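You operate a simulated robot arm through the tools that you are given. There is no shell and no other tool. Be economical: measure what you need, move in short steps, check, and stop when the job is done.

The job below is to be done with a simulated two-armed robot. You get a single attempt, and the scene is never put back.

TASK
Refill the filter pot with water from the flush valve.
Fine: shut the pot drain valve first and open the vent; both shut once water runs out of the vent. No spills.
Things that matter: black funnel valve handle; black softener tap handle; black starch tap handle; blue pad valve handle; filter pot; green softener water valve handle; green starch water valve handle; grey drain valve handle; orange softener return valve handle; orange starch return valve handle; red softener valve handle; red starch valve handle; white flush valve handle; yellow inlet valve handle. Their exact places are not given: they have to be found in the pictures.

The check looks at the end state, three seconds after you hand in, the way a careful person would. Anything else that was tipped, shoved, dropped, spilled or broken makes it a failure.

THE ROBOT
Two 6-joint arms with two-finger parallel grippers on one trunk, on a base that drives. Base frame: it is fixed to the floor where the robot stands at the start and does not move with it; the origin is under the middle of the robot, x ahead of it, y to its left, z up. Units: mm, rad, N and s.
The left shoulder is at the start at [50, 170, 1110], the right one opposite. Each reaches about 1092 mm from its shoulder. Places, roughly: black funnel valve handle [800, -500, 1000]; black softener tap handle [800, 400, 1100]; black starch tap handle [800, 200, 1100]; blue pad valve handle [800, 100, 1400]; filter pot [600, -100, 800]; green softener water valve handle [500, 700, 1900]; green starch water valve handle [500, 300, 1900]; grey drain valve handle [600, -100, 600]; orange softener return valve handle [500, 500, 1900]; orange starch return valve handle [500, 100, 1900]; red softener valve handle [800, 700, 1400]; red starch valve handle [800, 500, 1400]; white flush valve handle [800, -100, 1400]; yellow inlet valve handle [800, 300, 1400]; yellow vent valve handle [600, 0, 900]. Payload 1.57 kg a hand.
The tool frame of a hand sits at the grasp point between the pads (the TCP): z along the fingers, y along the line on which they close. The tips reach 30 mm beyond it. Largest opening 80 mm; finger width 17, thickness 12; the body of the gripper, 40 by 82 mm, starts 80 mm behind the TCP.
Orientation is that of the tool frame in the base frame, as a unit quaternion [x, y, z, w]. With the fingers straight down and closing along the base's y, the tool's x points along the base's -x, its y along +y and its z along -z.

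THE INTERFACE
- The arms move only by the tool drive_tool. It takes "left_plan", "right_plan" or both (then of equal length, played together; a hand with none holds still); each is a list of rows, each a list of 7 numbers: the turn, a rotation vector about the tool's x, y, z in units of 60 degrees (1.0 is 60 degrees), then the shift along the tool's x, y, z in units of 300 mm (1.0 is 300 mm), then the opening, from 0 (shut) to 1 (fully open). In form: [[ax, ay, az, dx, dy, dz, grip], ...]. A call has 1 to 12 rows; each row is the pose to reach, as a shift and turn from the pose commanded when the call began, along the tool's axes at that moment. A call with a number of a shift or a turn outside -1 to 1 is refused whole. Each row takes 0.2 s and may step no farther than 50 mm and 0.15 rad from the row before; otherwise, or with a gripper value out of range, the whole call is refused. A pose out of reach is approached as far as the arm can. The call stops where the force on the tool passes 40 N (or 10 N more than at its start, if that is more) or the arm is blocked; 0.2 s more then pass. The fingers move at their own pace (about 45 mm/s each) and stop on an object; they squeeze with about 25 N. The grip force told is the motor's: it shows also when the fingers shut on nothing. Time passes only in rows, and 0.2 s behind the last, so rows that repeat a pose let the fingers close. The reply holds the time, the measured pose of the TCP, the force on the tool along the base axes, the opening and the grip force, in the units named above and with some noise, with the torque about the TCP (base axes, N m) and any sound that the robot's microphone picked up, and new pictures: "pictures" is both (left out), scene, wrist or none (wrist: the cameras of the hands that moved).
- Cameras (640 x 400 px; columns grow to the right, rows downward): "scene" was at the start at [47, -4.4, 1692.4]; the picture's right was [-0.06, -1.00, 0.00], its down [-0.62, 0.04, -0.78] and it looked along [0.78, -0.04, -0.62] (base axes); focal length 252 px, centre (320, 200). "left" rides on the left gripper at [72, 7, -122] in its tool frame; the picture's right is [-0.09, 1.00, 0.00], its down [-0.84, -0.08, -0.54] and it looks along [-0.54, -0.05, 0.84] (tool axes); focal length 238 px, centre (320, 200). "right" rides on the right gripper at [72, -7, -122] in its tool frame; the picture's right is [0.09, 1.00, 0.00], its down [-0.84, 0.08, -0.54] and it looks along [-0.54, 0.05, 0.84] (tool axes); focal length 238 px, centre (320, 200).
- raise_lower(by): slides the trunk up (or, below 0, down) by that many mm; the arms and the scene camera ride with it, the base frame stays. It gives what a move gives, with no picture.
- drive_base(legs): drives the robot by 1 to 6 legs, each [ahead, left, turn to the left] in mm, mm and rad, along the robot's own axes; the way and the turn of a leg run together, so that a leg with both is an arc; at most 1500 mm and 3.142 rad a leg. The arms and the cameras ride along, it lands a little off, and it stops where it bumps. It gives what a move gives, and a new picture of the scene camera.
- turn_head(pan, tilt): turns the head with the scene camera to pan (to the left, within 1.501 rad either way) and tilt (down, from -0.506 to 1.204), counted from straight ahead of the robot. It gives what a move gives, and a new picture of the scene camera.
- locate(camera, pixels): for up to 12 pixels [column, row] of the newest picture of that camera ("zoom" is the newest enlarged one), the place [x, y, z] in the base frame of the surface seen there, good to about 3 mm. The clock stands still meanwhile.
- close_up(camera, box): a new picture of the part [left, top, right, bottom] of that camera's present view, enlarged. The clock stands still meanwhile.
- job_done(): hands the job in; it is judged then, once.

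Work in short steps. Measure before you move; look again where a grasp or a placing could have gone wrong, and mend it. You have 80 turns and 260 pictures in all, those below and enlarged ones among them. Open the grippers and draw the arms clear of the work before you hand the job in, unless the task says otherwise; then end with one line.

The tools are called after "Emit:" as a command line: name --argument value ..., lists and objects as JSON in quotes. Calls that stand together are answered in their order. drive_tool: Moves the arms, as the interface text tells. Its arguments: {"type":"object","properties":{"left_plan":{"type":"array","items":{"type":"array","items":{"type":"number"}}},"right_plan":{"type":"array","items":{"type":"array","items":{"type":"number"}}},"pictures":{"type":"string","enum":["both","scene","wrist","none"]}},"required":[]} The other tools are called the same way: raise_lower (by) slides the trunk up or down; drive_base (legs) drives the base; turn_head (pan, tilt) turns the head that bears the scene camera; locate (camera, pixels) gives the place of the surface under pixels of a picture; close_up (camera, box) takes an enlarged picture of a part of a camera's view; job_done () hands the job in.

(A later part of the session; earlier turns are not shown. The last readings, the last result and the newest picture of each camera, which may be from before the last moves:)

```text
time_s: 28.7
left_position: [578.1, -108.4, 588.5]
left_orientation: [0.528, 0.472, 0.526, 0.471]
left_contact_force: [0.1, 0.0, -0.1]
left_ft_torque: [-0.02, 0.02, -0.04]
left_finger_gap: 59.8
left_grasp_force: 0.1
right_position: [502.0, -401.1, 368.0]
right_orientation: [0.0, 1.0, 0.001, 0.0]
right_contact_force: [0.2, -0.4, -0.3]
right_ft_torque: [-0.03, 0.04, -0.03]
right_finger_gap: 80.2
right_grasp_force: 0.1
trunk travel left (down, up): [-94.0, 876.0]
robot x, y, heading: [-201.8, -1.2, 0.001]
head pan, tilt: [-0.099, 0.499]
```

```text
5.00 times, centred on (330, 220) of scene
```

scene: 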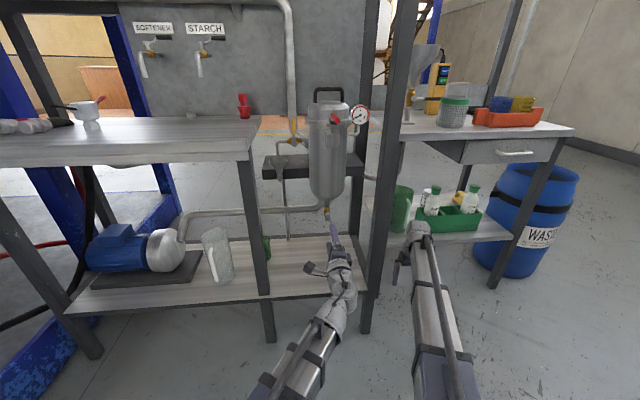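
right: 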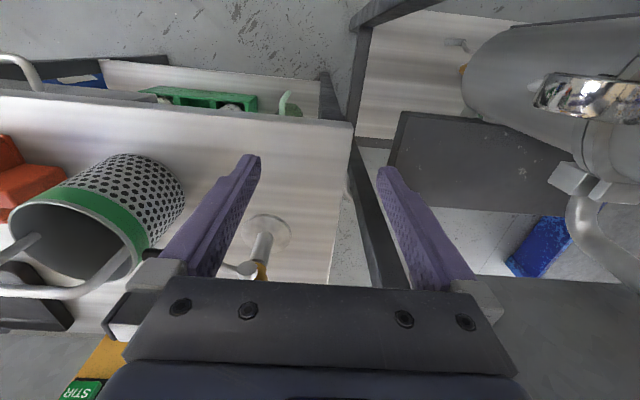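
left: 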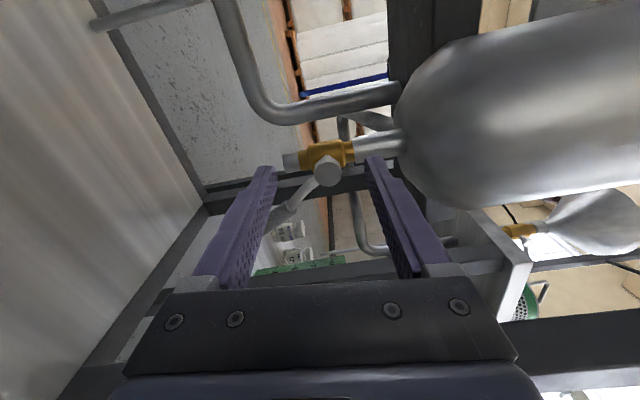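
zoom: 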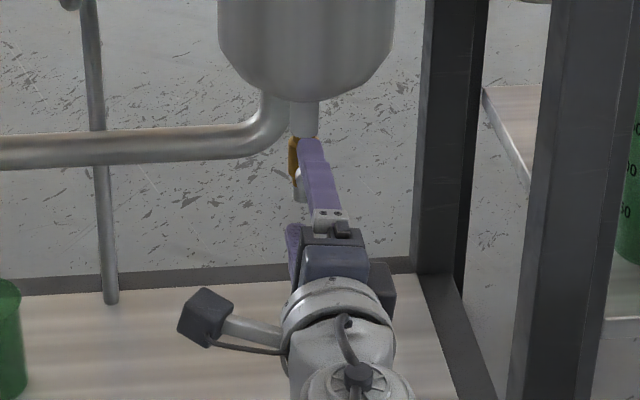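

In place with no contact. I unroll the wrist by up to 60°, watching torque.

Emit:
drive_tool --left_plan '[[0, 0, -0.1, 0, 0, 0, 0.75], [0, 0, -0.2, 0, 0, 0, 0.75], [0, 0, -0.3, 0, 0, 0, 0.75], [0, 0, -0.4, 0, 0, 0, 0.75], [0, 0, -0.5, 0, 0, 0, 0.75], [0, 0, -0.6, 0, 0, 0, 0.75], [0, 0, -0.7, 0, 0, 0, 0.75], [0, 0, -0.8, 0, 0, 0, 0.75], [0, 0, -0.9, 0, 0, 0, 0.75]]' --pictures "wrist"

Emit:
close_up --camera "scene" --box '[280, 180, 380, 260]'

```text
time_s: 30.7
left_position: [576.9, -107.8, 588.5]
left_orientation: [0.256, 0.66, 0.254, 0.659]
left_contact_force: [-0.1, 0.1, -3.9]
left_ft_torque: [0.12, 0.1, 0.02]
left_finger_gap: 62.1
left_grasp_force: 0.8
right_position: [500.7, -402.0, 368.4]
right_orientation: [-0.001, 1.0, 0.0, 0.0]
right_contact_force: [-0.5, -0.3, 0.7]
right_ft_torque: [0.0, -0.01, 0.05]
right_finger_gap: 80.0
right_grasp_force: 0.0
trunk travel left (down, up): [-94.0, 876.0]
robot x, y, heading: [-200.6, 1.5, 0.001]
head pan, tilt: [-0.099, 0.499]
```

left: 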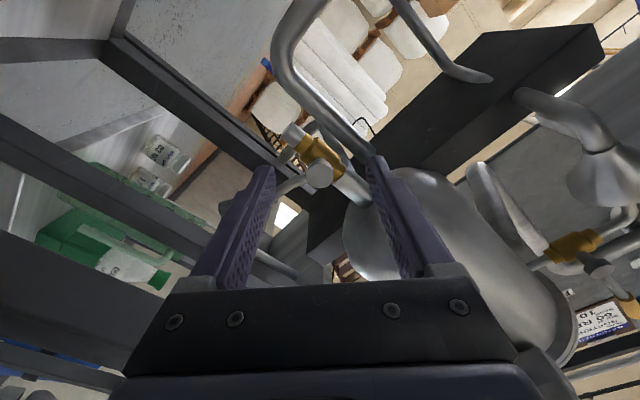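

```text
5.00 times, centred on (330, 220) of scene
```

zoom: 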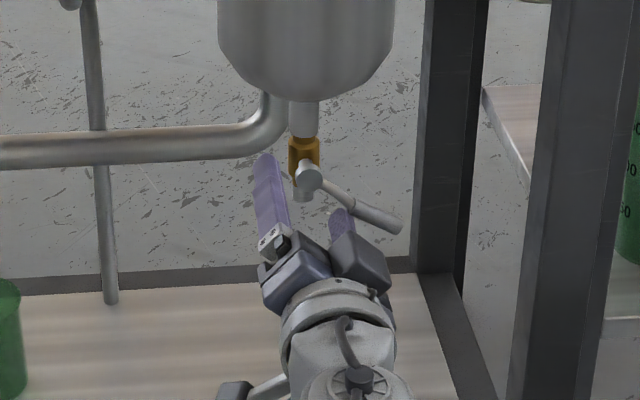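

The lever is turning nicely (now ~65–70°). I continue until the stop.

Emit:
drive_tool --left_plan '[[0, 0, -0.1, 0, 0, 0, 0.75], [0, 0, -0.2, 0, 0, 0, 0.75], [0, 0, -0.25, 0, 0, 0, 0.75], [0, 0, -0.3, 0, 0, 0, 0.75], [0, 0, -0.35, 0, 0, 0, 0.75], [0, 0, -0.4, 0, 0, 0, 0.75], [0, 0, -0.45, 0, 0, 0, 0.75], [0, 0, -0.5, 0, 0, 0, 0.75], [0, 0, -0.55, 0, 0, 0, 0.75]]' --pictures "wrist"

Emit:
close_up --camera "scene" --box '[280, 180, 380, 260]'

```text
time_s: 32.8
left_position: [577.7, -107.3, 585.5]
left_orientation: [0.058, 0.707, 0.058, 0.702]
left_contact_force: [-1.5, 0.9, -34.7]
left_ft_torque: [1.17, 0.92, -0.19]
left_finger_gap: 64.8
left_grasp_force: 2.4
right_position: [502.4, -401.8, 367.2]
right_orientation: [0.0, 1.0, 0.0, -0.001]
right_contact_force: [-0.3, -0.9, 0.4]
right_ft_torque: [0.02, -0.01, 0.02]
right_finger_gap: 80.0
right_grasp_force: 0.1
trunk travel left (down, up): [-94.0, 876.0]
robot x, y, heading: [-200.6, -1.5, 0.002]
head pan, tilt: [-0.099, 0.499]
stopped in row 9 (left hand): the force on the tool passed its limit at 42 N (the readings are from after the stop); the commanded pose is now the measured one
```

left: 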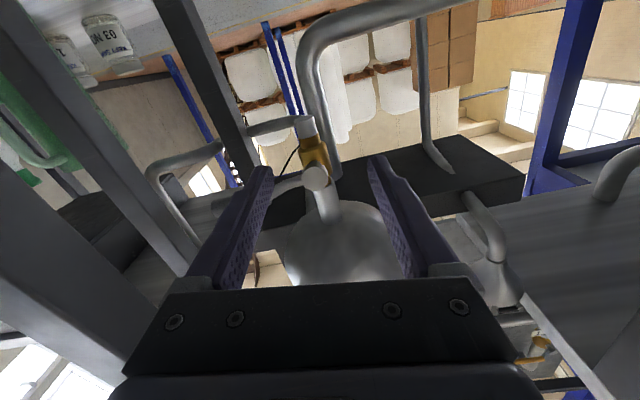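

```text
5.00 times, centred on (330, 220) of scene
```

zoom: 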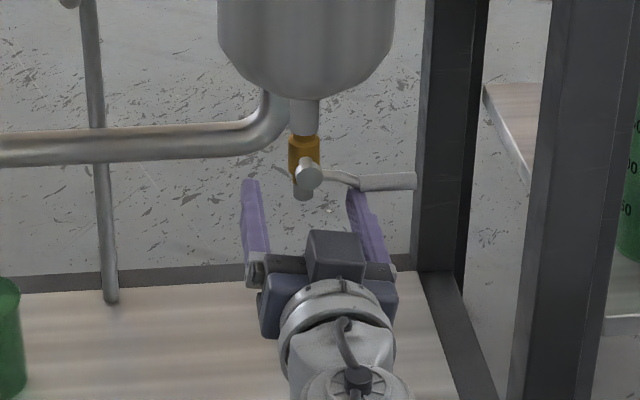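

Drain lever hit its stop crosswise: shut. I ease off, withdraw, slide to the vent's y and raise the trunk to vent hub height.

Emit:
drive_tool --left_plan '[[0, 0, 0.1, 0, 0, 0, 0.75], [0, 0, 0.1, 0, 0, -0.15, 0.75], [0, 0, 0.1, 0, 0, -0.3, 0.75], [0, 0, 0.1, 0, 0, -0.4, 0.75]]' --pictures "none"

Emit:
close_up --camera "left" --box '[160, 100, 480, 300]'

Emit:
close_up --camera "scene" --box '[280, 90, 380, 170]'

Emit:
locate --camera "zoom" --pixels '[[60, 320], [200, 200], [280, 250], [400, 260], [90, 300]]'

```text
time_s: 33.8
left_position: [456.3, -106.5, 589.7]
left_orientation: [0.095, 0.701, 0.094, 0.701]
left_contact_force: [-0.5, -1.0, 0.8]
left_ft_torque: [0.01, 0.01, -0.03]
left_finger_gap: 60.0
left_grasp_force: 0.1
right_position: [501.0, -399.8, 370.1]
right_orientation: [0.0, 1.0, 0.0, 0.0]
right_contact_force: [-0.7, 0.9, 0.6]
right_ft_torque: [-0.01, -0.05, 0.02]
right_finger_gap: 79.9
right_grasp_force: 0.1
trunk travel left (down, up): [-94.0, 876.0]
robot x, y, heading: [-201.9, -2.6, -0.001]
head pan, tilt: [-0.099, 0.499]
```

```text
2.00 times, centred on (320, 200) of left
```

zoom: 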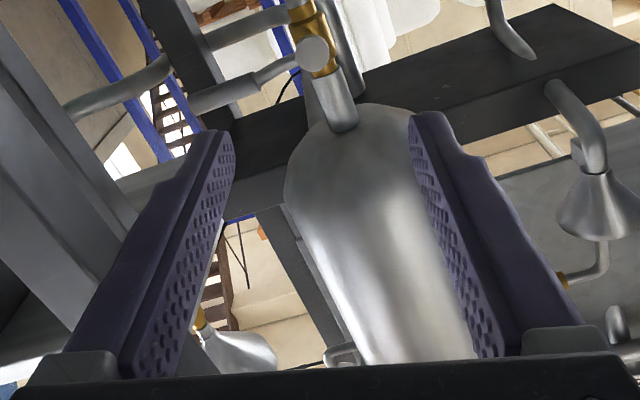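

```text
5.00 times, centred on (330, 130) of scene
```

zoom: 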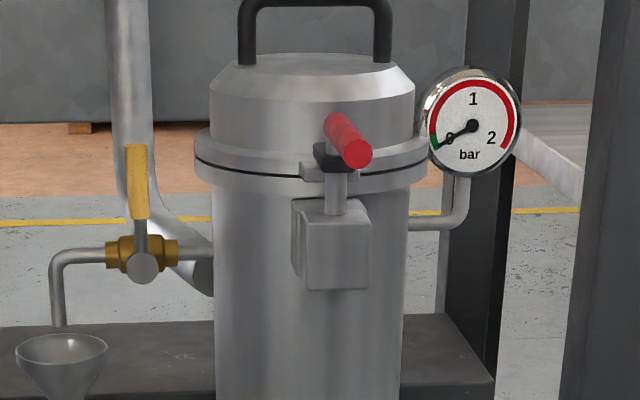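

```text
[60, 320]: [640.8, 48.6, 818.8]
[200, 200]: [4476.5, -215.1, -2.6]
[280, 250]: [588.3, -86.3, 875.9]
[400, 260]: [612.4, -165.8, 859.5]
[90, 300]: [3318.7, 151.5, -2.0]
```

Drain is crosswise now. I locate the vent hub and lever precisely.

Emit:
locate --camera "zoom" --pixels '[[142, 268], [137, 150], [137, 180], [137, 212], [140, 240], [115, 250], [170, 250]]'

Emit:
drive_tool --left_plan '[[0, 0, 0.1, -0.043, 0.161, 0, 0.6], [0, 0, 0.22, -0.083, 0.311, 0, 0.6], [0, 0, 0.34, -0.086, 0.321, 0, 0.6], [0, 0, 0.46, -0.086, 0.321, 0, 0.6], [0, 0, 0.58, -0.086, 0.321, 0, 0.6], [0, 0, 0.7, -0.086, 0.321, 0, 0.6], [0, 0, 0.82, -0.086, 0.321, 0, 0.6], [0, 0, 0.94, -0.086, 0.321, 0, 0.6]]' --pictures "none"

Emit:
raise_lower --by 275

```text
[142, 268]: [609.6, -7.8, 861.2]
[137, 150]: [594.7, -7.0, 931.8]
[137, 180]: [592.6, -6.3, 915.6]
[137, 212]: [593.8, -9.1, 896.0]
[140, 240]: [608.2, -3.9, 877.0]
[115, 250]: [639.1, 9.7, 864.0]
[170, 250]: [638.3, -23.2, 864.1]
```

```text
time_s: 35.6
left_position: [456.6, -20.7, 589.7]
left_orientation: [0.416, 0.572, 0.415, 0.572]
left_contact_force: [0.3, 0.8, 0.1]
left_ft_torque: [0.04, 0.02, -0.01]
left_finger_gap: 47.9
left_grasp_force: 0.1
left hand out of reach, approached as far as the arm can: row 1, 2, 3, 4, 5, 6, 7, 8
right_position: [501.3, -401.0, 367.8]
right_orientation: [0.0, 1.0, 0.0, -0.001]
right_contact_force: [-0.2, 0.4, 0.2]
right_ft_torque: [-0.01, 0.0, 0.04]
right_finger_gap: 80.0
right_grasp_force: 0.1
trunk travel left (down, up): [-94.0, 876.0]
robot x, y, heading: [-197.8, 0.6, -0.001]
head pan, tilt: [-0.099, 0.499]
```

```text
time_s: 38.4
left_position: [457.0, -21.0, 864.0]
left_orientation: [0.415, 0.572, 0.414, 0.573]
left_contact_force: [0.1, 0.7, -0.6]
left_ft_torque: [0.02, 0.01, 0.0]
left_finger_gap: 48.2
left_grasp_force: 0.0
right_position: [500.1, -401.2, 644.5]
right_orientation: [0.0, 1.0, -0.001, 0.0]
right_contact_force: [0.6, -0.7, 0.9]
right_ft_torque: [-0.03, -0.03, -0.03]
right_finger_gap: 80.1
right_grasp_force: 0.0
trunk travel left (down, up): [-369.0, 601.0]
robot x, y, heading: [-200.7, -3.2, 0.0]
head pan, tilt: [-0.099, 0.499]
```

Roll is 72° at (457,−21,864). I roll on to ~127° and centre y on the vent hub (−7).

Emit:
drive_tool --left_plan '[[0, 0, 0.115, 0.015, 0.005, 0, 0.6], [0, 0, 0.23, 0.03, 0.01, 0, 0.6], [0, 0, 0.345, 0.044, 0.014, 0, 0.6], [0, 0, 0.46, 0.044, 0.014, 0, 0.6], [0, 0, 0.575, 0.044, 0.014, 0, 0.6], [0, 0, 0.69, 0.044, 0.014, 0, 0.6], [0, 0, 0.8, 0.044, 0.014, 0, 0.6], [0, 0, 0.92, 0.044, 0.014, 0, 0.6]]' --pictures "both"

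```text
time_s: 40.2
left_position: [455.6, -6.1, 864.2]
left_orientation: [0.633, 0.313, 0.634, 0.315]
left_contact_force: [-0.1, -0.3, -0.6]
left_ft_torque: [-0.01, -0.01, 0.0]
left_finger_gap: 48.1
left_grasp_force: 0.0
right_position: [500.7, -401.7, 644.2]
right_orientation: [0.001, 1.0, 0.0, 0.001]
right_contact_force: [1.1, 0.2, -0.2]
right_ft_torque: [-0.02, 0.03, 0.03]
right_finger_gap: 80.0
right_grasp_force: 0.1
trunk travel left (down, up): [-369.0, 601.0]
robot x, y, heading: [-203.0, -1.1, -0.001]
head pan, tilt: [-0.099, 0.499]
```

scene: 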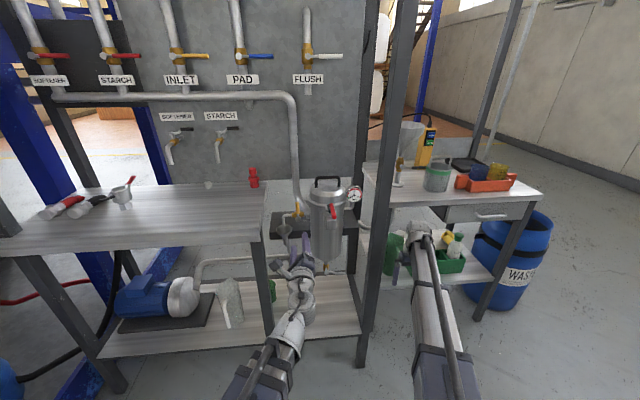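
left: 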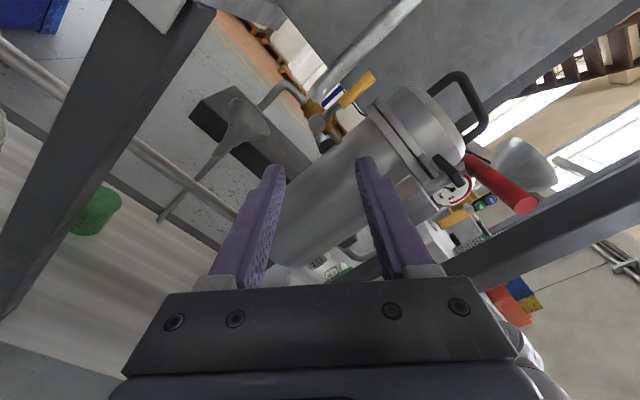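

The upper finger sits to the −y side of the vent lever. I advance 120 mm.

Emit:
drive_tool --left_plan '[[0, 0, 0, 0, 0, 0.15, 0.6], [0, 0, 0, 0, 0, 0.28, 0.6], [0, 0, 0, 0, 0, 0.35, 0.6], [0, 0, 0, 0, 0, 0.4, 0.6]]' --pictures "wrist"

Emit:
close_up --camera "scene" --box '[260, 170, 380, 270]'

```text
time_s: 41.2
left_position: [577.5, -6.6, 864.3]
left_orientation: [0.633, 0.315, 0.633, 0.316]
left_contact_force: [-0.2, 0.6, -0.6]
left_ft_torque: [0.0, -0.02, -0.01]
left_finger_gap: 48.0
left_grasp_force: 0.1
right_position: [500.3, -400.3, 643.7]
right_orientation: [-0.001, 1.0, 0.001, 0.0]
right_contact_force: [0.7, 0.9, -0.1]
right_ft_torque: [0.01, 0.03, 0.01]
right_finger_gap: 79.8
right_grasp_force: 0.1
trunk travel left (down, up): [-369.0, 601.0]
robot x, y, heading: [-199.7, -1.8, 0.0]
head pan, tilt: [-0.099, 0.499]
```

left: 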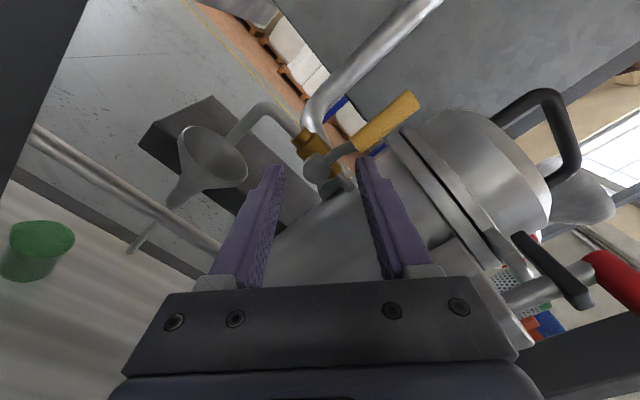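

```text
4.00 times, centred on (320, 220) of scene
```

zoom: 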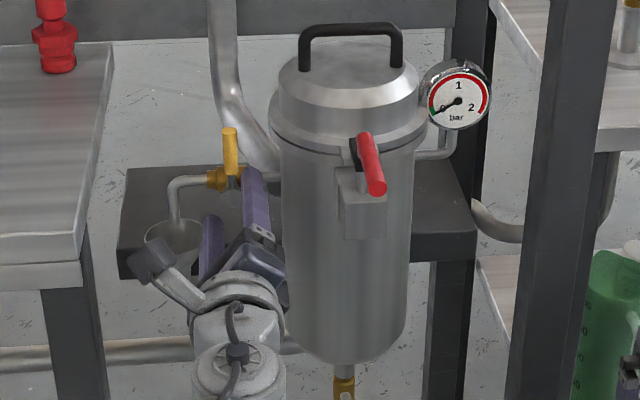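

Finger is beside the lever. I roll −60° to swing the vent toward +y.

Emit:
drive_tool --left_plan '[[0, 0, -0.1, 0, 0, 0, 0.6], [0, 0, -0.2, 0, 0, 0, 0.6], [0, 0, -0.3, 0, 0, 0, 0.6], [0, 0, -0.4, 0, 0, 0, 0.6], [0, 0, -0.5, 0, 0, 0, 0.6], [0, 0, -0.6, 0, 0, 0, 0.6], [0, 0, -0.7, 0, 0, 0, 0.6], [0, 0, -0.8, 0, 0, 0, 0.6], [0, 0, -0.9, 0, 0, 0, 0.6], [0, 0, -1, 0, 0, 0, 0.6]]' --pictures "none"

Emit:
close_up --camera "scene" --box '[260, 170, 380, 270]'

```text
time_s: 43.4
left_position: [576.5, -7.7, 863.7]
left_orientation: [0.39, 0.589, 0.39, 0.59]
left_contact_force: [-0.4, -0.8, 2.9]
left_ft_torque: [0.06, -0.05, -0.03]
left_finger_gap: 49.9
left_grasp_force: 0.6
right_position: [501.4, -401.3, 643.3]
right_orientation: [0.0, 1.0, 0.001, 0.0]
right_contact_force: [0.4, 0.0, -0.2]
right_ft_torque: [0.01, -0.02, 0.01]
right_finger_gap: 79.9
right_grasp_force: 0.0
trunk travel left (down, up): [-369.0, 601.0]
robot x, y, heading: [-201.8, 2.7, 0.001]
head pan, tilt: [-0.099, 0.499]
```

```text
4.00 times, centred on (320, 220) of scene
```

zoom: 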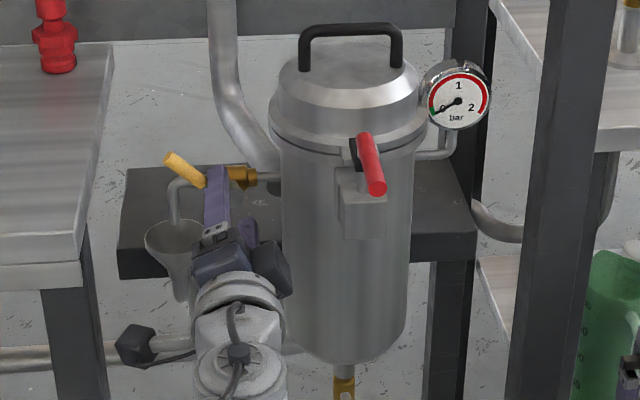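

The vent opens toward +y as expected. I continue to its stop.

Emit:
drive_tool --left_plan '[[0, 0, -0.1, 0, 0, 0, 0.6], [0, 0, -0.2, 0, 0, 0, 0.6], [0, 0, -0.3, 0, 0, 0, 0.6], [0, 0, -0.4, 0, 0, 0, 0.6], [0, 0, -0.46, 0, 0, 0, 0.6], [0, 0, -0.52, 0, 0, 0, 0.6], [0, 0, -0.57, 0, 0, 0, 0.6], [0, 0, -0.62, 0, 0, 0, 0.6], [0, 0, -0.67, 0, 0, 0, 0.6], [0, 0, -0.72, 0, 0, 0, 0.6]]' --pictures "none"

Emit:
close_up --camera "scene" --box '[260, 170, 380, 270]'

```text
time_s: 45.6
left_position: [574.7, -7.0, 864.2]
left_orientation: [0.146, 0.691, 0.146, 0.692]
left_contact_force: [0.5, 1.2, 3.0]
left_ft_torque: [0.03, -0.07, 0.06]
left_finger_gap: 49.7
left_grasp_force: 1.1
right_position: [500.8, -400.8, 643.1]
right_orientation: [-0.001, 1.0, 0.0, 0.0]
right_contact_force: [-0.1, -1.1, -0.1]
right_ft_torque: [0.0, 0.0, -0.02]
right_finger_gap: 80.0
right_grasp_force: 0.0
trunk travel left (down, up): [-369.0, 601.0]
robot x, y, heading: [-201.3, -0.5, 0.002]
head pan, tilt: [-0.099, 0.499]
```

```text
4.00 times, centred on (320, 220) of scene
```

zoom: 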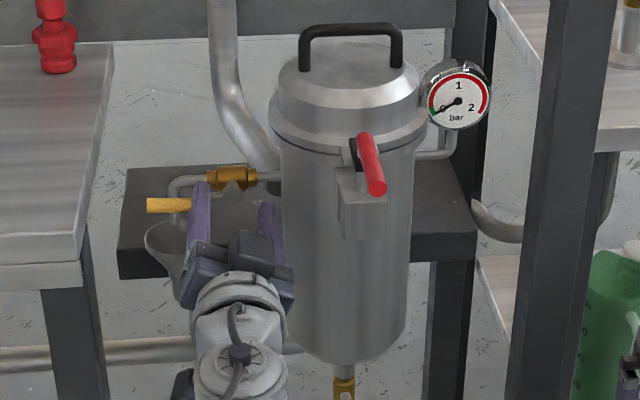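

Lever is practically along the pipe; a few more degrees to find the stop.

Emit:
drive_tool --left_plan '[[0, 0, -0.05, 0, 0, 0, 0.6], [0, 0, -0.1, 0, 0, 0, 0.6], [0, 0, -0.14, 0, 0, 0, 0.6]]' --pictures "none"

```text
time_s: 46.4
left_position: [576.7, -8.3, 865.3]
left_orientation: [0.097, 0.7, 0.095, 0.702]
left_contact_force: [9.9, -1.8, 30.8]
left_ft_torque: [0.83, -0.87, -0.12]
left_finger_gap: 52.7
left_grasp_force: 2.8
right_position: [500.3, -402.1, 645.3]
right_orientation: [0.0, 1.0, -0.001, 0.001]
right_contact_force: [0.2, -0.1, 0.3]
right_ft_torque: [0.01, -0.03, -0.01]
right_finger_gap: 80.0
right_grasp_force: 0.1
trunk travel left (down, up): [-369.0, 601.0]
robot x, y, heading: [-201.8, 2.5, 0.0]
head pan, tilt: [-0.099, 0.499]
```

Vent is at its open stop. I ease off, retract, and raise to the flush valve's height (z≈1370).

Emit:
drive_tool --left_plan '[[0, 0, 0.1, 0, 0, 0, 0.6], [0, 0, 0.1, 0, 0, -0.13, 0.6], [0, 0, 0.0, 0, 0, -0.28, 0.6], [0, 0, -0.15, 0, 0, -0.43, 0.6], [0, 0, -0.3, 0, 0, -0.45, 0.6]]' --pictures "none"

Emit:
raise_lower --by 400

Emit:
raise_lower --by 106

Emit:
turn_head --pan -0.1 --tilt 0.6

Emit:
close_up --camera "scene" --box '[270, 200, 390, 300]'

```text
refused: row 4 steps farther than a row can; nothing moved
```

```text
time_s: 50.2
left_position: [576.6, -9.1, 1263.2]
left_orientation: [0.095, 0.701, 0.094, 0.701]
left_contact_force: [-0.8, -0.6, -0.4]
left_ft_torque: [-0.01, 0.0, -0.01]
left_finger_gap: 48.0
left_grasp_force: 0.1
right_position: [500.2, -401.8, 1044.2]
right_orientation: [-0.001, 1.0, 0.0, 0.0]
right_contact_force: [-0.6, 0.7, -0.3]
right_ft_torque: [-0.02, -0.01, -0.03]
right_finger_gap: 80.0
right_grasp_force: 0.1
trunk travel left (down, up): [-769.0, 201.0]
robot x, y, heading: [-206.4, -3.2, 0.004]
head pan, tilt: [-0.099, 0.499]
```

```text
time_s: 51.6
left_position: [575.9, -6.3, 1369.5]
left_orientation: [0.095, 0.701, 0.095, 0.701]
left_contact_force: [0.8, 0.7, 0.4]
left_ft_torque: [0.0, -0.01, 0.02]
left_finger_gap: 48.0
left_grasp_force: 0.1
right_position: [500.4, -400.9, 1149.2]
right_orientation: [0.0, 1.0, 0.001, -0.001]
right_contact_force: [-0.1, 0.3, -0.2]
right_ft_torque: [-0.02, 0.02, 0.01]
right_finger_gap: 80.0
right_grasp_force: 0.0
trunk travel left (down, up): [-875.0, 95.0]
robot x, y, heading: [-204.2, -2.4, -0.003]
head pan, tilt: [-0.099, 0.499]
```

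```text
time_s: 52.2
left_position: [577.2, -8.2, 1370.3]
left_orientation: [0.095, 0.701, 0.094, 0.701]
left_contact_force: [-0.8, -0.4, -0.1]
left_ft_torque: [-0.01, 0.01, 0.01]
left_finger_gap: 48.1
left_grasp_force: 0.1
right_position: [501.9, -401.3, 1149.9]
right_orientation: [0.0, 1.0, 0.0, 0.0]
right_contact_force: [1.1, -0.3, -0.7]
right_ft_torque: [-0.01, 0.0, 0.0]
right_finger_gap: 80.2
right_grasp_force: 0.1
trunk travel left (down, up): [-875.0, 95.0]
robot x, y, heading: [-201.0, 1.7, -0.001]
head pan, tilt: [-0.099, 0.6]
```

scene: 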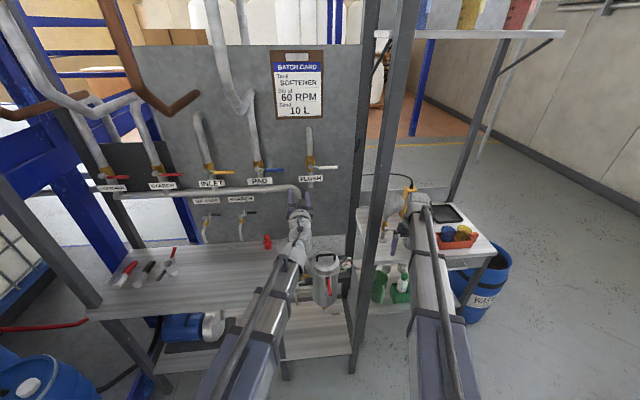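

```text
4.00 times, centred on (330, 250) of scene
```

zoom: 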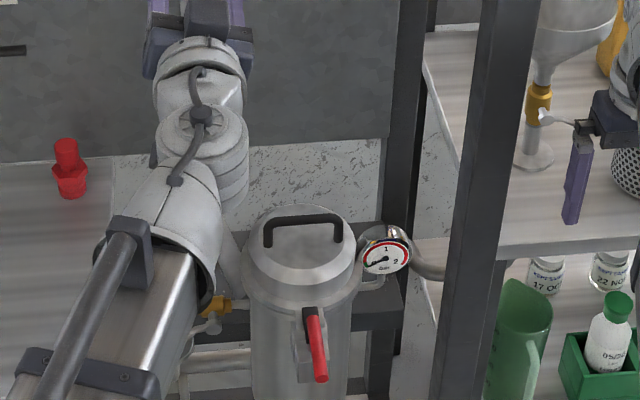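

The retract was refused while the trunk rose, but forces stayed nil; I'll verify the vent. Now I stage in front of the flush valve (y −66) with roll −38°, fully open.

Emit:
drive_tool --left_plan '[[0, 0, -0.11, -0.006, -0.023, 0.03, 1], [0, 0, -0.22, -0.012, -0.047, 0.06, 1], [0, 0, -0.33, -0.019, -0.07, 0.09, 1], [0, 0, -0.44, -0.025, -0.094, 0.12, 1], [0, 0, -0.55, -0.031, -0.117, 0.15, 1], [0, 0, -0.66, -0.037, -0.14, 0.18, 1], [0, 0, -0.77, -0.044, -0.164, 0.21, 1], [0, 0, -0.88, -0.05, -0.187, 0.233, 1]]' --pictures "both"

```text
time_s: 54.0
left_position: [646.0, -63.7, 1370.0]
left_orientation: [-0.227, 0.67, -0.229, 0.669]
left_contact_force: [0.0, -0.3, 0.8]
left_ft_torque: [-0.02, -0.03, 0.01]
left_finger_gap: 79.8
left_grasp_force: 0.1
right_position: [501.9, -401.7, 1149.3]
right_orientation: [-0.001, 1.0, 0.0, 0.0]
right_contact_force: [0.4, -1.1, -0.7]
right_ft_torque: [-0.01, 0.01, 0.01]
right_finger_gap: 80.0
right_grasp_force: 0.0
trunk travel left (down, up): [-875.0, 95.0]
robot x, y, heading: [-203.9, -0.9, 0.003]
head pan, tilt: [-0.099, 0.6]
```

scene: 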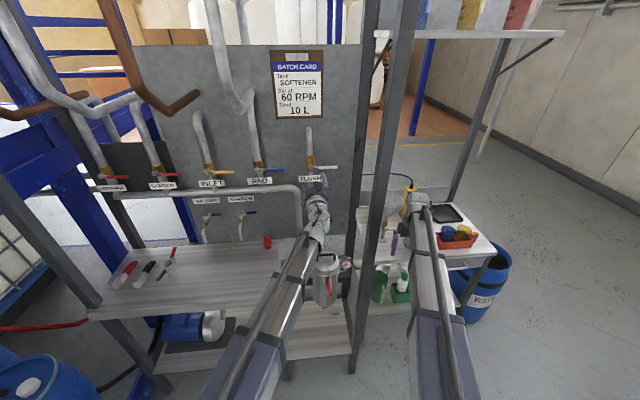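
left: 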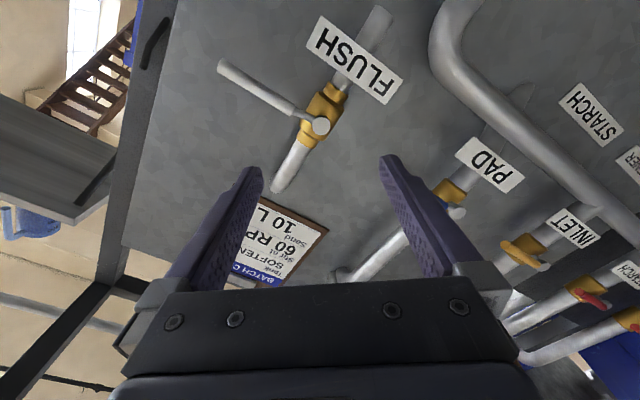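

The arm hides the vent from the scene camera; I check whether the right wrist camera can see it.

Emit:
close_up --camera "right" --box '[400, 120, 640, 320]'

Emit:
close_up --camera "scene" --box '[250, 210, 370, 310]'

```text
2.00 times, centred on (520, 220) of right
```

zoom: 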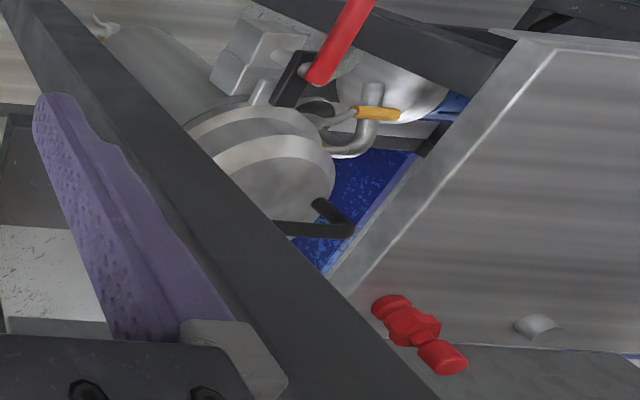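

```text
4.00 times, centred on (310, 260) of scene
```

zoom: 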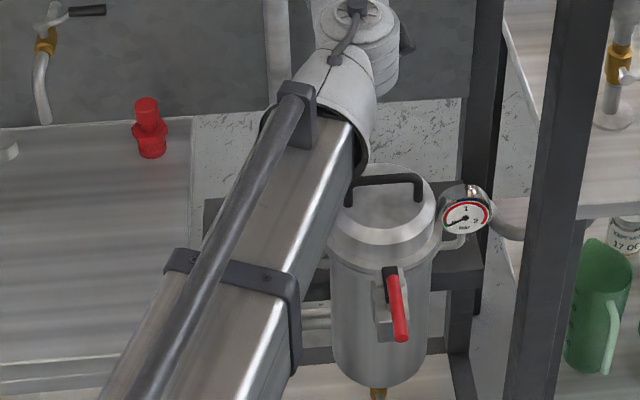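

The right camera sees the vent open and its outlet over the cup. Now I advance the left hand 112 mm onto the flush valve.

Emit:
drive_tool --left_plan '[[0, 0, 0, 0, 0, 0.15, 1], [0, 0, 0, 0, 0, 0.28, 1], [0, 0, 0, 0, 0, 0.33, 1], [0, 0, 0, 0, 0, 0.375, 1]]' --pictures "wrist"

```text
time_s: 55.0
left_position: [759.8, -65.8, 1370.5]
left_orientation: [-0.225, 0.669, -0.228, 0.67]
left_contact_force: [0.3, 0.8, -0.3]
left_ft_torque: [0.01, 0.0, 0.02]
left_finger_gap: 80.1
left_grasp_force: 0.1
right_position: [501.4, -401.4, 1150.5]
right_orientation: [0.0, 1.0, 0.0, 0.0]
right_contact_force: [0.2, 0.4, -0.4]
right_ft_torque: [0.01, -0.01, 0.01]
right_finger_gap: 80.0
right_grasp_force: 0.1
trunk travel left (down, up): [-875.0, 95.0]
robot x, y, heading: [-202.3, 0.4, 0.005]
head pan, tilt: [-0.099, 0.6]
```

left: 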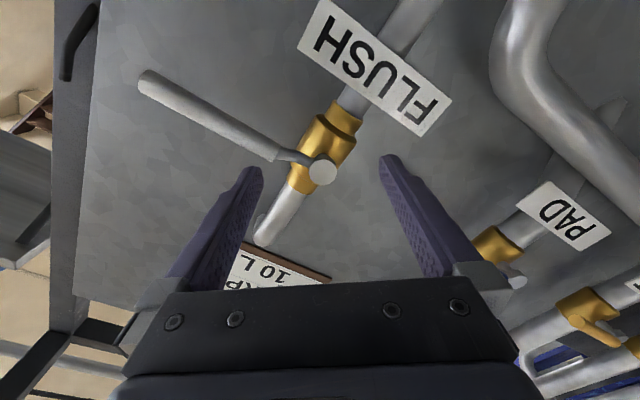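

Aligned above the lever. I roll + to push the flush lever downward, in a first 36° part.

Emit:
drive_tool --left_plan '[[0, 0, 0.1, 0, 0, 0, 1], [0, 0, 0.2, 0, 0, 0, 1], [0, 0, 0.3, 0, 0, 0, 1], [0, 0, 0.4, 0, 0, 0, 1], [0, 0, 0.5, 0, 0, 0, 1], [0, 0, 0.6, 0, 0, 0, 1]]' --pictures "wrist"

```text
time_s: 56.0
left_position: [757.5, -66.2, 1373.3]
left_orientation: [-0.105, 0.698, -0.106, 0.701]
left_contact_force: [3.9, -0.1, 32.7]
left_ft_torque: [-1.35, -0.61, 0.11]
left_finger_gap: 80.0
left_grasp_force: 0.0
right_position: [498.5, -401.1, 1151.6]
right_orientation: [-0.001, 1.0, 0.0, 0.0]
right_contact_force: [0.3, -0.4, -0.2]
right_ft_torque: [0.01, 0.0, -0.04]
right_finger_gap: 79.7
right_grasp_force: 0.0
trunk travel left (down, up): [-875.0, 95.0]
robot x, y, heading: [-200.2, -1.2, -0.001]
head pan, tilt: [-0.099, 0.6]
stopped in row 4 (left hand): the force on the tool passed its limit at 52 N (the readings are from after the stop); the commanded pose is now the measured one
```

left: 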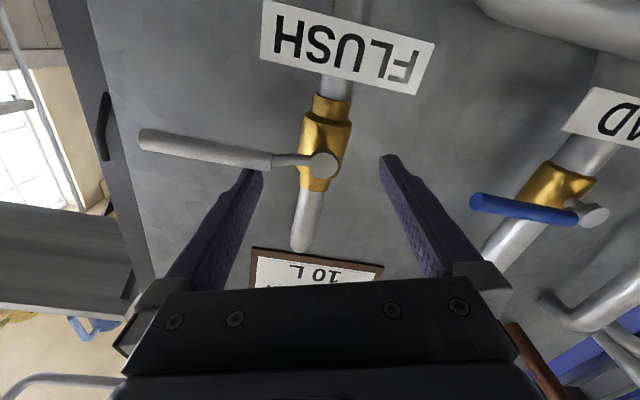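

The lever is against its stop downward, so flush opens upward. I retract, roll to the lower side and re-advance.

Emit:
drive_tool --left_plan '[[0, 0, -0.06, 0, 0, 0, 1], [0, 0, -0.06, 0, 0, -0.13, 1], [0, 0, 0.08, 0, 0, -0.17, 1], [0, 0, 0.22, 0, 0, -0.17, 1], [0, 0, 0.36, 0, 0, -0.17, 1], [0, 0, 0.5, 0, 0, -0.17, 1], [0, 0, 0.64, 0, 0, -0.17, 1], [0, 0, 0.78, 0, 0, -0.17, 1]]' --pictures "none"

Emit:
drive_tool --left_plan '[[0, 0, 0, 0, 0, 0.08, 1], [0, 0, 0, 0, 0, 0.13, 1], [0, 0, 0, 0, 0, 0.17, 1]]' --pictures "wrist"

```text
time_s: 57.8
left_position: [709.6, -65.8, 1370.0]
left_orientation: [0.182, 0.683, 0.182, 0.684]
left_contact_force: [-0.5, 0.2, -0.4]
left_ft_torque: [-0.01, -0.01, -0.01]
left_finger_gap: 79.8
left_grasp_force: 0.1
right_position: [501.3, -400.4, 1149.5]
right_orientation: [-0.001, 1.0, 0.0, 0.0]
right_contact_force: [0.1, 0.8, 0.9]
right_ft_torque: [0.01, 0.01, 0.02]
right_finger_gap: 80.0
right_grasp_force: 0.2
trunk travel left (down, up): [-875.0, 95.0]
robot x, y, heading: [-200.6, -1.5, -0.002]
head pan, tilt: [-0.099, 0.6]
```

```text
time_s: 58.6
left_position: [761.6, -64.7, 1369.9]
left_orientation: [0.183, 0.684, 0.18, 0.683]
left_contact_force: [0.4, 0.2, 0.5]
left_ft_torque: [-0.02, -0.03, -0.01]
left_finger_gap: 80.1
left_grasp_force: 0.1
right_position: [500.6, -401.6, 1149.4]
right_orientation: [0.0, 1.0, -0.001, 0.0]
right_contact_force: [0.3, 0.1, 0.4]
right_ft_torque: [-0.01, 0.02, -0.02]
right_finger_gap: 80.0
right_grasp_force: 0.1
trunk travel left (down, up): [-875.0, 95.0]
robot x, y, heading: [-202.7, 1.6, 0.001]
head pan, tilt: [-0.099, 0.6]
```

left: 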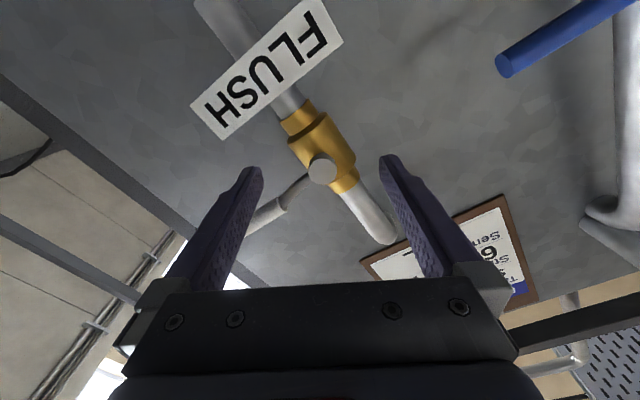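

Under the lever now. I roll −65° to open the flush a good part and listen.

Emit:
drive_tool --left_plan '[[0, 0, -0.11, 0, 0, 0, 1], [0, 0, -0.22, 0, 0, 0, 1], [0, 0, -0.33, 0, 0, 0, 1], [0, 0, -0.44, 0, 0, 0, 1], [0, 0, -0.55, 0, 0, 0, 1], [0, 0, -0.66, 0, 0, 0, 1], [0, 0, -0.77, 0, 0, 0, 1]]' --pictures "wrist"

Emit:
close_up --camera "right" --box '[500, 140, 620, 220]'

```text
time_s: 60.2
left_position: [761.8, -66.6, 1369.7]
left_orientation: [-0.102, 0.7, -0.101, 0.7]
left_contact_force: [0.5, -1.4, -6.0]
left_ft_torque: [0.2, 0.07, -0.06]
left_finger_gap: 79.7
left_grasp_force: 0.1
right_position: [501.7, -401.1, 1149.3]
right_orientation: [0.0, 1.0, 0.001, 0.0]
right_contact_force: [0.5, -0.5, -0.3]
right_ft_torque: [-0.04, 0.0, 0.05]
right_finger_gap: 80.1
right_grasp_force: 0.1
trunk travel left (down, up): [-875.0, 95.0]
robot x, y, heading: [-199.0, 0.6, 0.006]
head pan, tilt: [-0.099, 0.6]
```

left: 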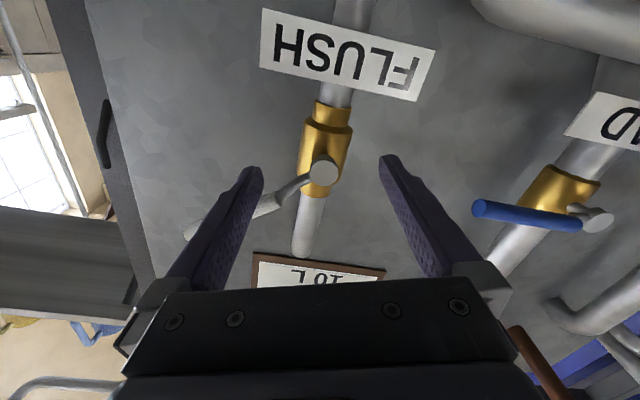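

```text
5.00 times, centred on (560, 180) of right
```

zoom: 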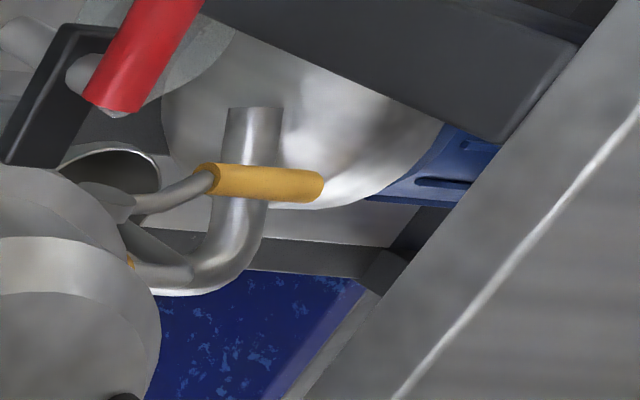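

Lever is ~37° open and moves freely; nothing at the vent yet. I open it further.

Emit:
drive_tool --left_plan '[[0, 0, -0.11, 0, 0, 0, 1], [0, 0, -0.22, 0, 0, 0, 1], [0, 0, -0.33, 0, 0, 0, 1], [0, 0, -0.44, 0, 0, 0, 1], [0, 0, -0.55, 0, 0, 0, 1], [0, 0, -0.66, 0, 0, 0, 1], [0, 0, -0.77, 0, 0, 0, 1]]' --pictures "wrist"

Emit:
close_up --camera "right" --box '[500, 140, 620, 220]'

```text
time_s: 61.8
left_position: [760.4, -65.7, 1370.7]
left_orientation: [-0.368, 0.604, -0.368, 0.604]
left_contact_force: [0.8, -6.5, 1.3]
left_ft_torque: [0.25, 0.04, -0.08]
left_finger_gap: 79.7
left_grasp_force: 0.1
right_position: [501.6, -403.1, 1149.5]
right_orientation: [0.0, 1.0, 0.0, 0.0]
right_contact_force: [-0.4, 0.5, -0.5]
right_ft_torque: [0.01, -0.03, 0.0]
right_finger_gap: 80.1
right_grasp_force: 0.0
trunk travel left (down, up): [-875.0, 95.0]
robot x, y, heading: [-200.4, -2.5, 0.0]
head pan, tilt: [-0.099, 0.6]
```

left: 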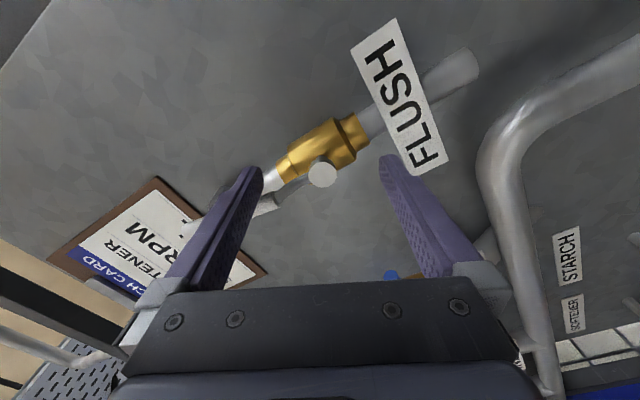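

```text
5.00 times, centred on (560, 180) of right
```

zoom: 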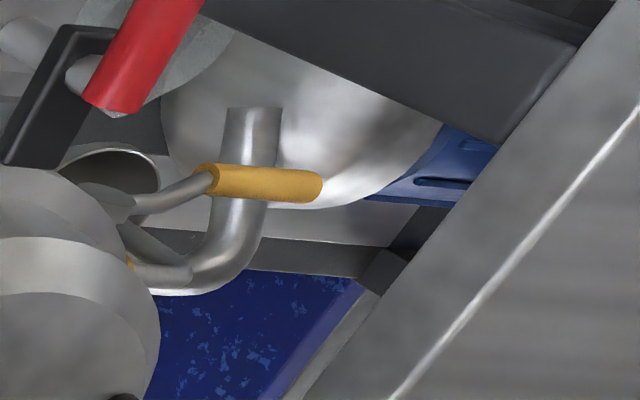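

Flush is ~83° open. I now reposition to the lever's other side (ready to shut): retract, roll −52°.

Emit:
drive_tool --left_plan '[[0, 0, 0.03, 0, 0, -0.06, 1], [0, 0, 0, 0, 0, -0.17, 1], [0, 0, -0.13, 0, 0, -0.17, 1], [0, 0, -0.26, 0, 0, -0.17, 1], [0, 0, -0.39, 0, 0, -0.17, 1], [0, 0, -0.52, 0, 0, -0.17, 1], [0, 0, -0.65, 0, 0, -0.17, 1], [0, 0, -0.78, 0, 0, -0.17, 1], [0, 0, -0.88, 0, 0, -0.17, 1]]' --pictures "wrist"

Emit:
close_up --camera "right" --box '[500, 140, 620, 220]'

```text
time_s: 63.8
left_position: [723.7, -16.3, 1346.1]
left_orientation: [0.607, -0.429, 0.578, -0.337]
left_contact_force: [0.4, -0.1, -0.4]
left_ft_torque: [0.0, 0.0, -0.01]
left_finger_gap: 80.0
left_grasp_force: 0.1
left hand out of reach, approached as far as the arm can: row 5, 6, 7, 8, 9
right_position: [501.2, -401.2, 1150.3]
right_orientation: [0.0, 1.0, 0.0, 0.0]
right_contact_force: [0.5, 0.5, 0.2]
right_ft_torque: [-0.02, 0.01, 0.04]
right_finger_gap: 80.0
right_grasp_force: 0.0
trunk travel left (down, up): [-875.0, 95.0]
robot x, y, heading: [-205.6, -1.4, -0.002]
head pan, tilt: [-0.099, 0.6]
```

left: 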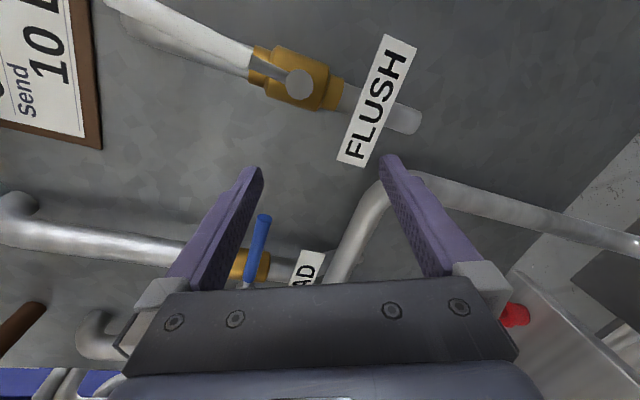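

```text
5.00 times, centred on (560, 180) of right
```

zoom: 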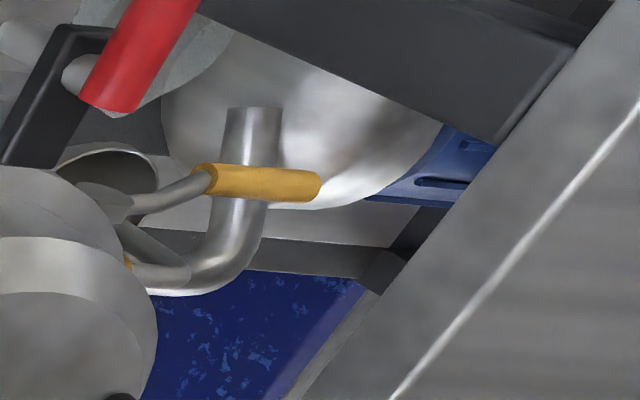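

No flow at the vent yet. Roll is limited near −110°, so I instead recover to a level roll of −80° with the TCP offset to y≈−44, which puts the upper finger on the lever's left side.

Emit:
drive_tool --left_plan '[[0.019, -0.012, 0.095, 0.02, -0.005, -0.007, 1], [0.037, -0.024, 0.19, 0.04, -0.01, -0.013, 1], [0.056, -0.036, 0.284, 0.06, -0.015, -0.02, 1], [0.074, -0.047, 0.378, 0.08, -0.02, -0.026, 1], [0.093, -0.06, 0.473, 0.1, -0.025, -0.033, 1], [0.111, -0.071, 0.567, 0.118, -0.03, -0.039, 1]]' --pictures "wrist"

Emit:
close_up --camera "right" --box '[500, 140, 620, 220]'

```text
time_s: 65.2
left_position: [711.7, -44.9, 1369.9]
left_orientation: [-0.454, 0.541, -0.454, 0.544]
left_contact_force: [0.2, 0.5, -0.5]
left_ft_torque: [-0.02, 0.02, -0.01]
left_finger_gap: 80.1
left_grasp_force: 0.1
left hand out of reach, approached as far as the arm can: row 2, 3, 4
right_position: [500.9, -402.0, 1149.2]
right_orientation: [0.0, 1.0, 0.0, 0.0]
right_contact_force: [-0.6, 0.2, -1.0]
right_ft_torque: [-0.02, 0.0, 0.01]
right_finger_gap: 80.0
right_grasp_force: 0.1
trunk travel left (down, up): [-875.0, 95.0]
robot x, y, heading: [-200.1, 1.7, -0.001]
head pan, tilt: [-0.099, 0.6]
```

left: 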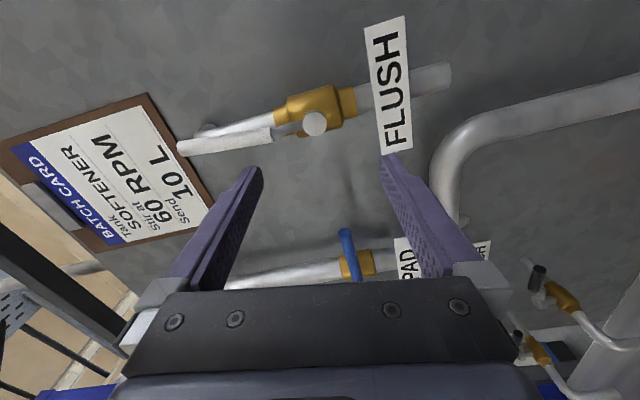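

```text
5.00 times, centred on (560, 180) of right
```

zoom: 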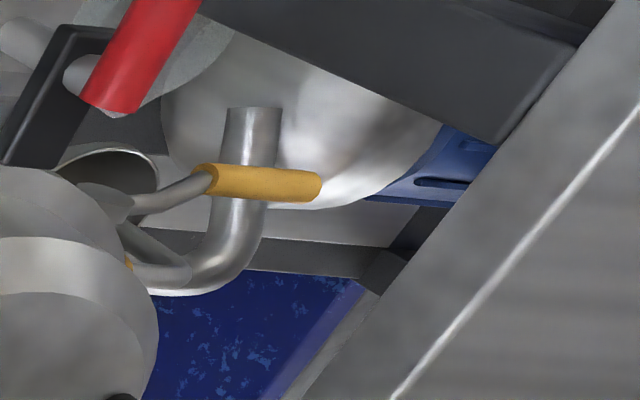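

Precisely there; the upper finger is on the +y side of the raised lever. I advance 48 mm to stand ready.

Emit:
drive_tool --left_plan '[[0, 0, 0, 0, 0, 0.06, 1], [0, 0, 0, 0, 0, 0.11, 1], [0, 0, 0, 0, 0, 0.16, 1]]' --pictures "wrist"

Emit:
close_up --camera "right" --box '[500, 140, 620, 220]'

Emit:
close_up --camera "scene" --box '[290, 230, 390, 310]'

```text
time_s: 66.0
left_position: [761.0, -43.9, 1370.2]
left_orientation: [-0.454, 0.541, -0.455, 0.543]
left_contact_force: [-0.5, -0.2, -0.1]
left_ft_torque: [0.0, -0.05, 0.01]
left_finger_gap: 79.8
left_grasp_force: 0.0
right_position: [501.7, -402.0, 1148.4]
right_orientation: [0.0, 1.0, 0.0, 0.0]
right_contact_force: [-0.6, 0.7, -0.6]
right_ft_torque: [-0.03, -0.02, -0.02]
right_finger_gap: 79.9
right_grasp_force: 0.1
trunk travel left (down, up): [-875.0, 95.0]
robot x, y, heading: [-203.6, 3.5, 0.001]
head pan, tilt: [-0.099, 0.6]
```

left: 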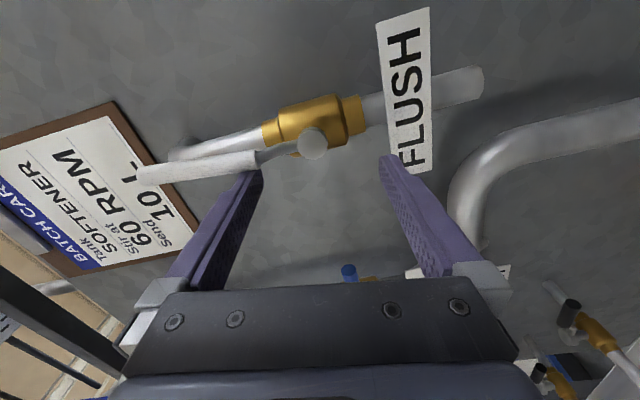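

```text
5.00 times, centred on (560, 180) of right
```

zoom: 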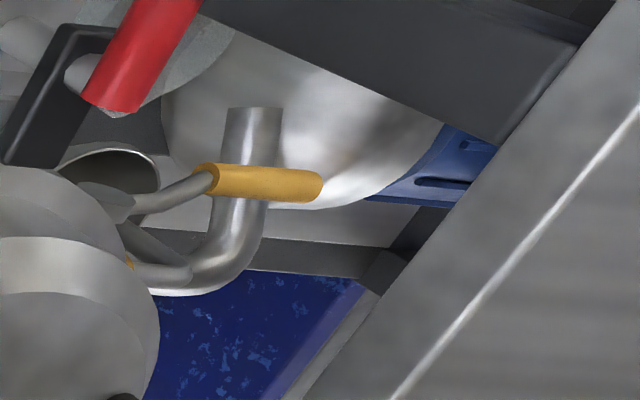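

```text
5.00 times, centred on (340, 270) of scene
```

zoom: 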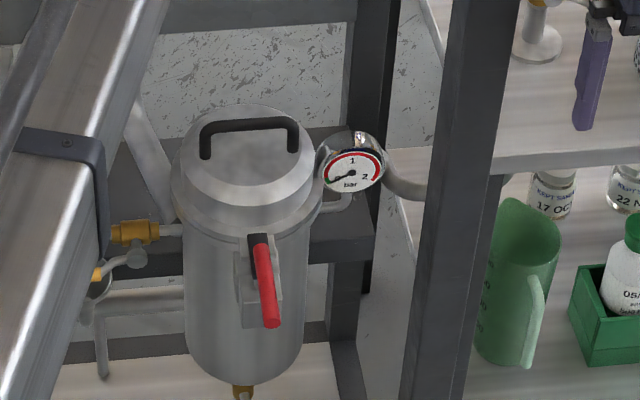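

Ready to shut. No water at the vent yet (t=66 s); I hold and watch.

Emit:
drive_tool --left_plan '[[0, 0, 0, 0, 0, 0, 1], [0, 0, 0, 0, 0, 0, 1], [0, 0, 0, 0, 0, 0, 1], [0, 0, 0, 0, 0, 0, 1], [0, 0, 0, 0, 0, 0, 1], [0, 0, 0, 0, 0, 0, 1], [0, 0, 0, 0, 0, 0, 1], [0, 0, 0, 0, 0, 0, 1], [0, 0, 0, 0, 0, 0, 1], [0, 0, 0, 0, 0, 0, 1]]' --pictures "none"

Emit:
close_up --camera "right" --box '[500, 120, 620, 220]'

```text
time_s: 68.2
left_position: [759.3, -43.9, 1370.8]
left_orientation: [-0.454, 0.541, -0.454, 0.543]
left_contact_force: [-0.1, 0.0, 0.9]
left_ft_torque: [-0.05, -0.01, 0.02]
left_finger_gap: 80.1
left_grasp_force: 0.2
right_position: [502.0, -399.5, 1150.3]
right_orientation: [-0.001, 1.0, 0.0, -0.001]
right_contact_force: [-0.3, -0.7, -0.4]
right_ft_torque: [-0.02, 0.0, -0.02]
right_finger_gap: 79.8
right_grasp_force: 0.1
trunk travel left (down, up): [-875.0, 95.0]
robot x, y, heading: [-202.6, -0.9, -0.002]
head pan, tilt: [-0.099, 0.6]
```

```text
4.00 times, centred on (560, 170) of right
```

zoom: 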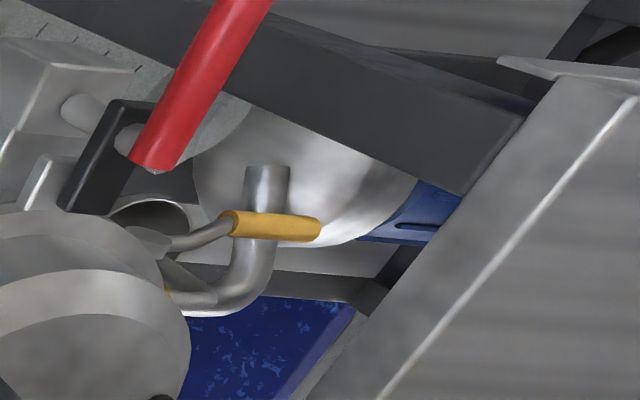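

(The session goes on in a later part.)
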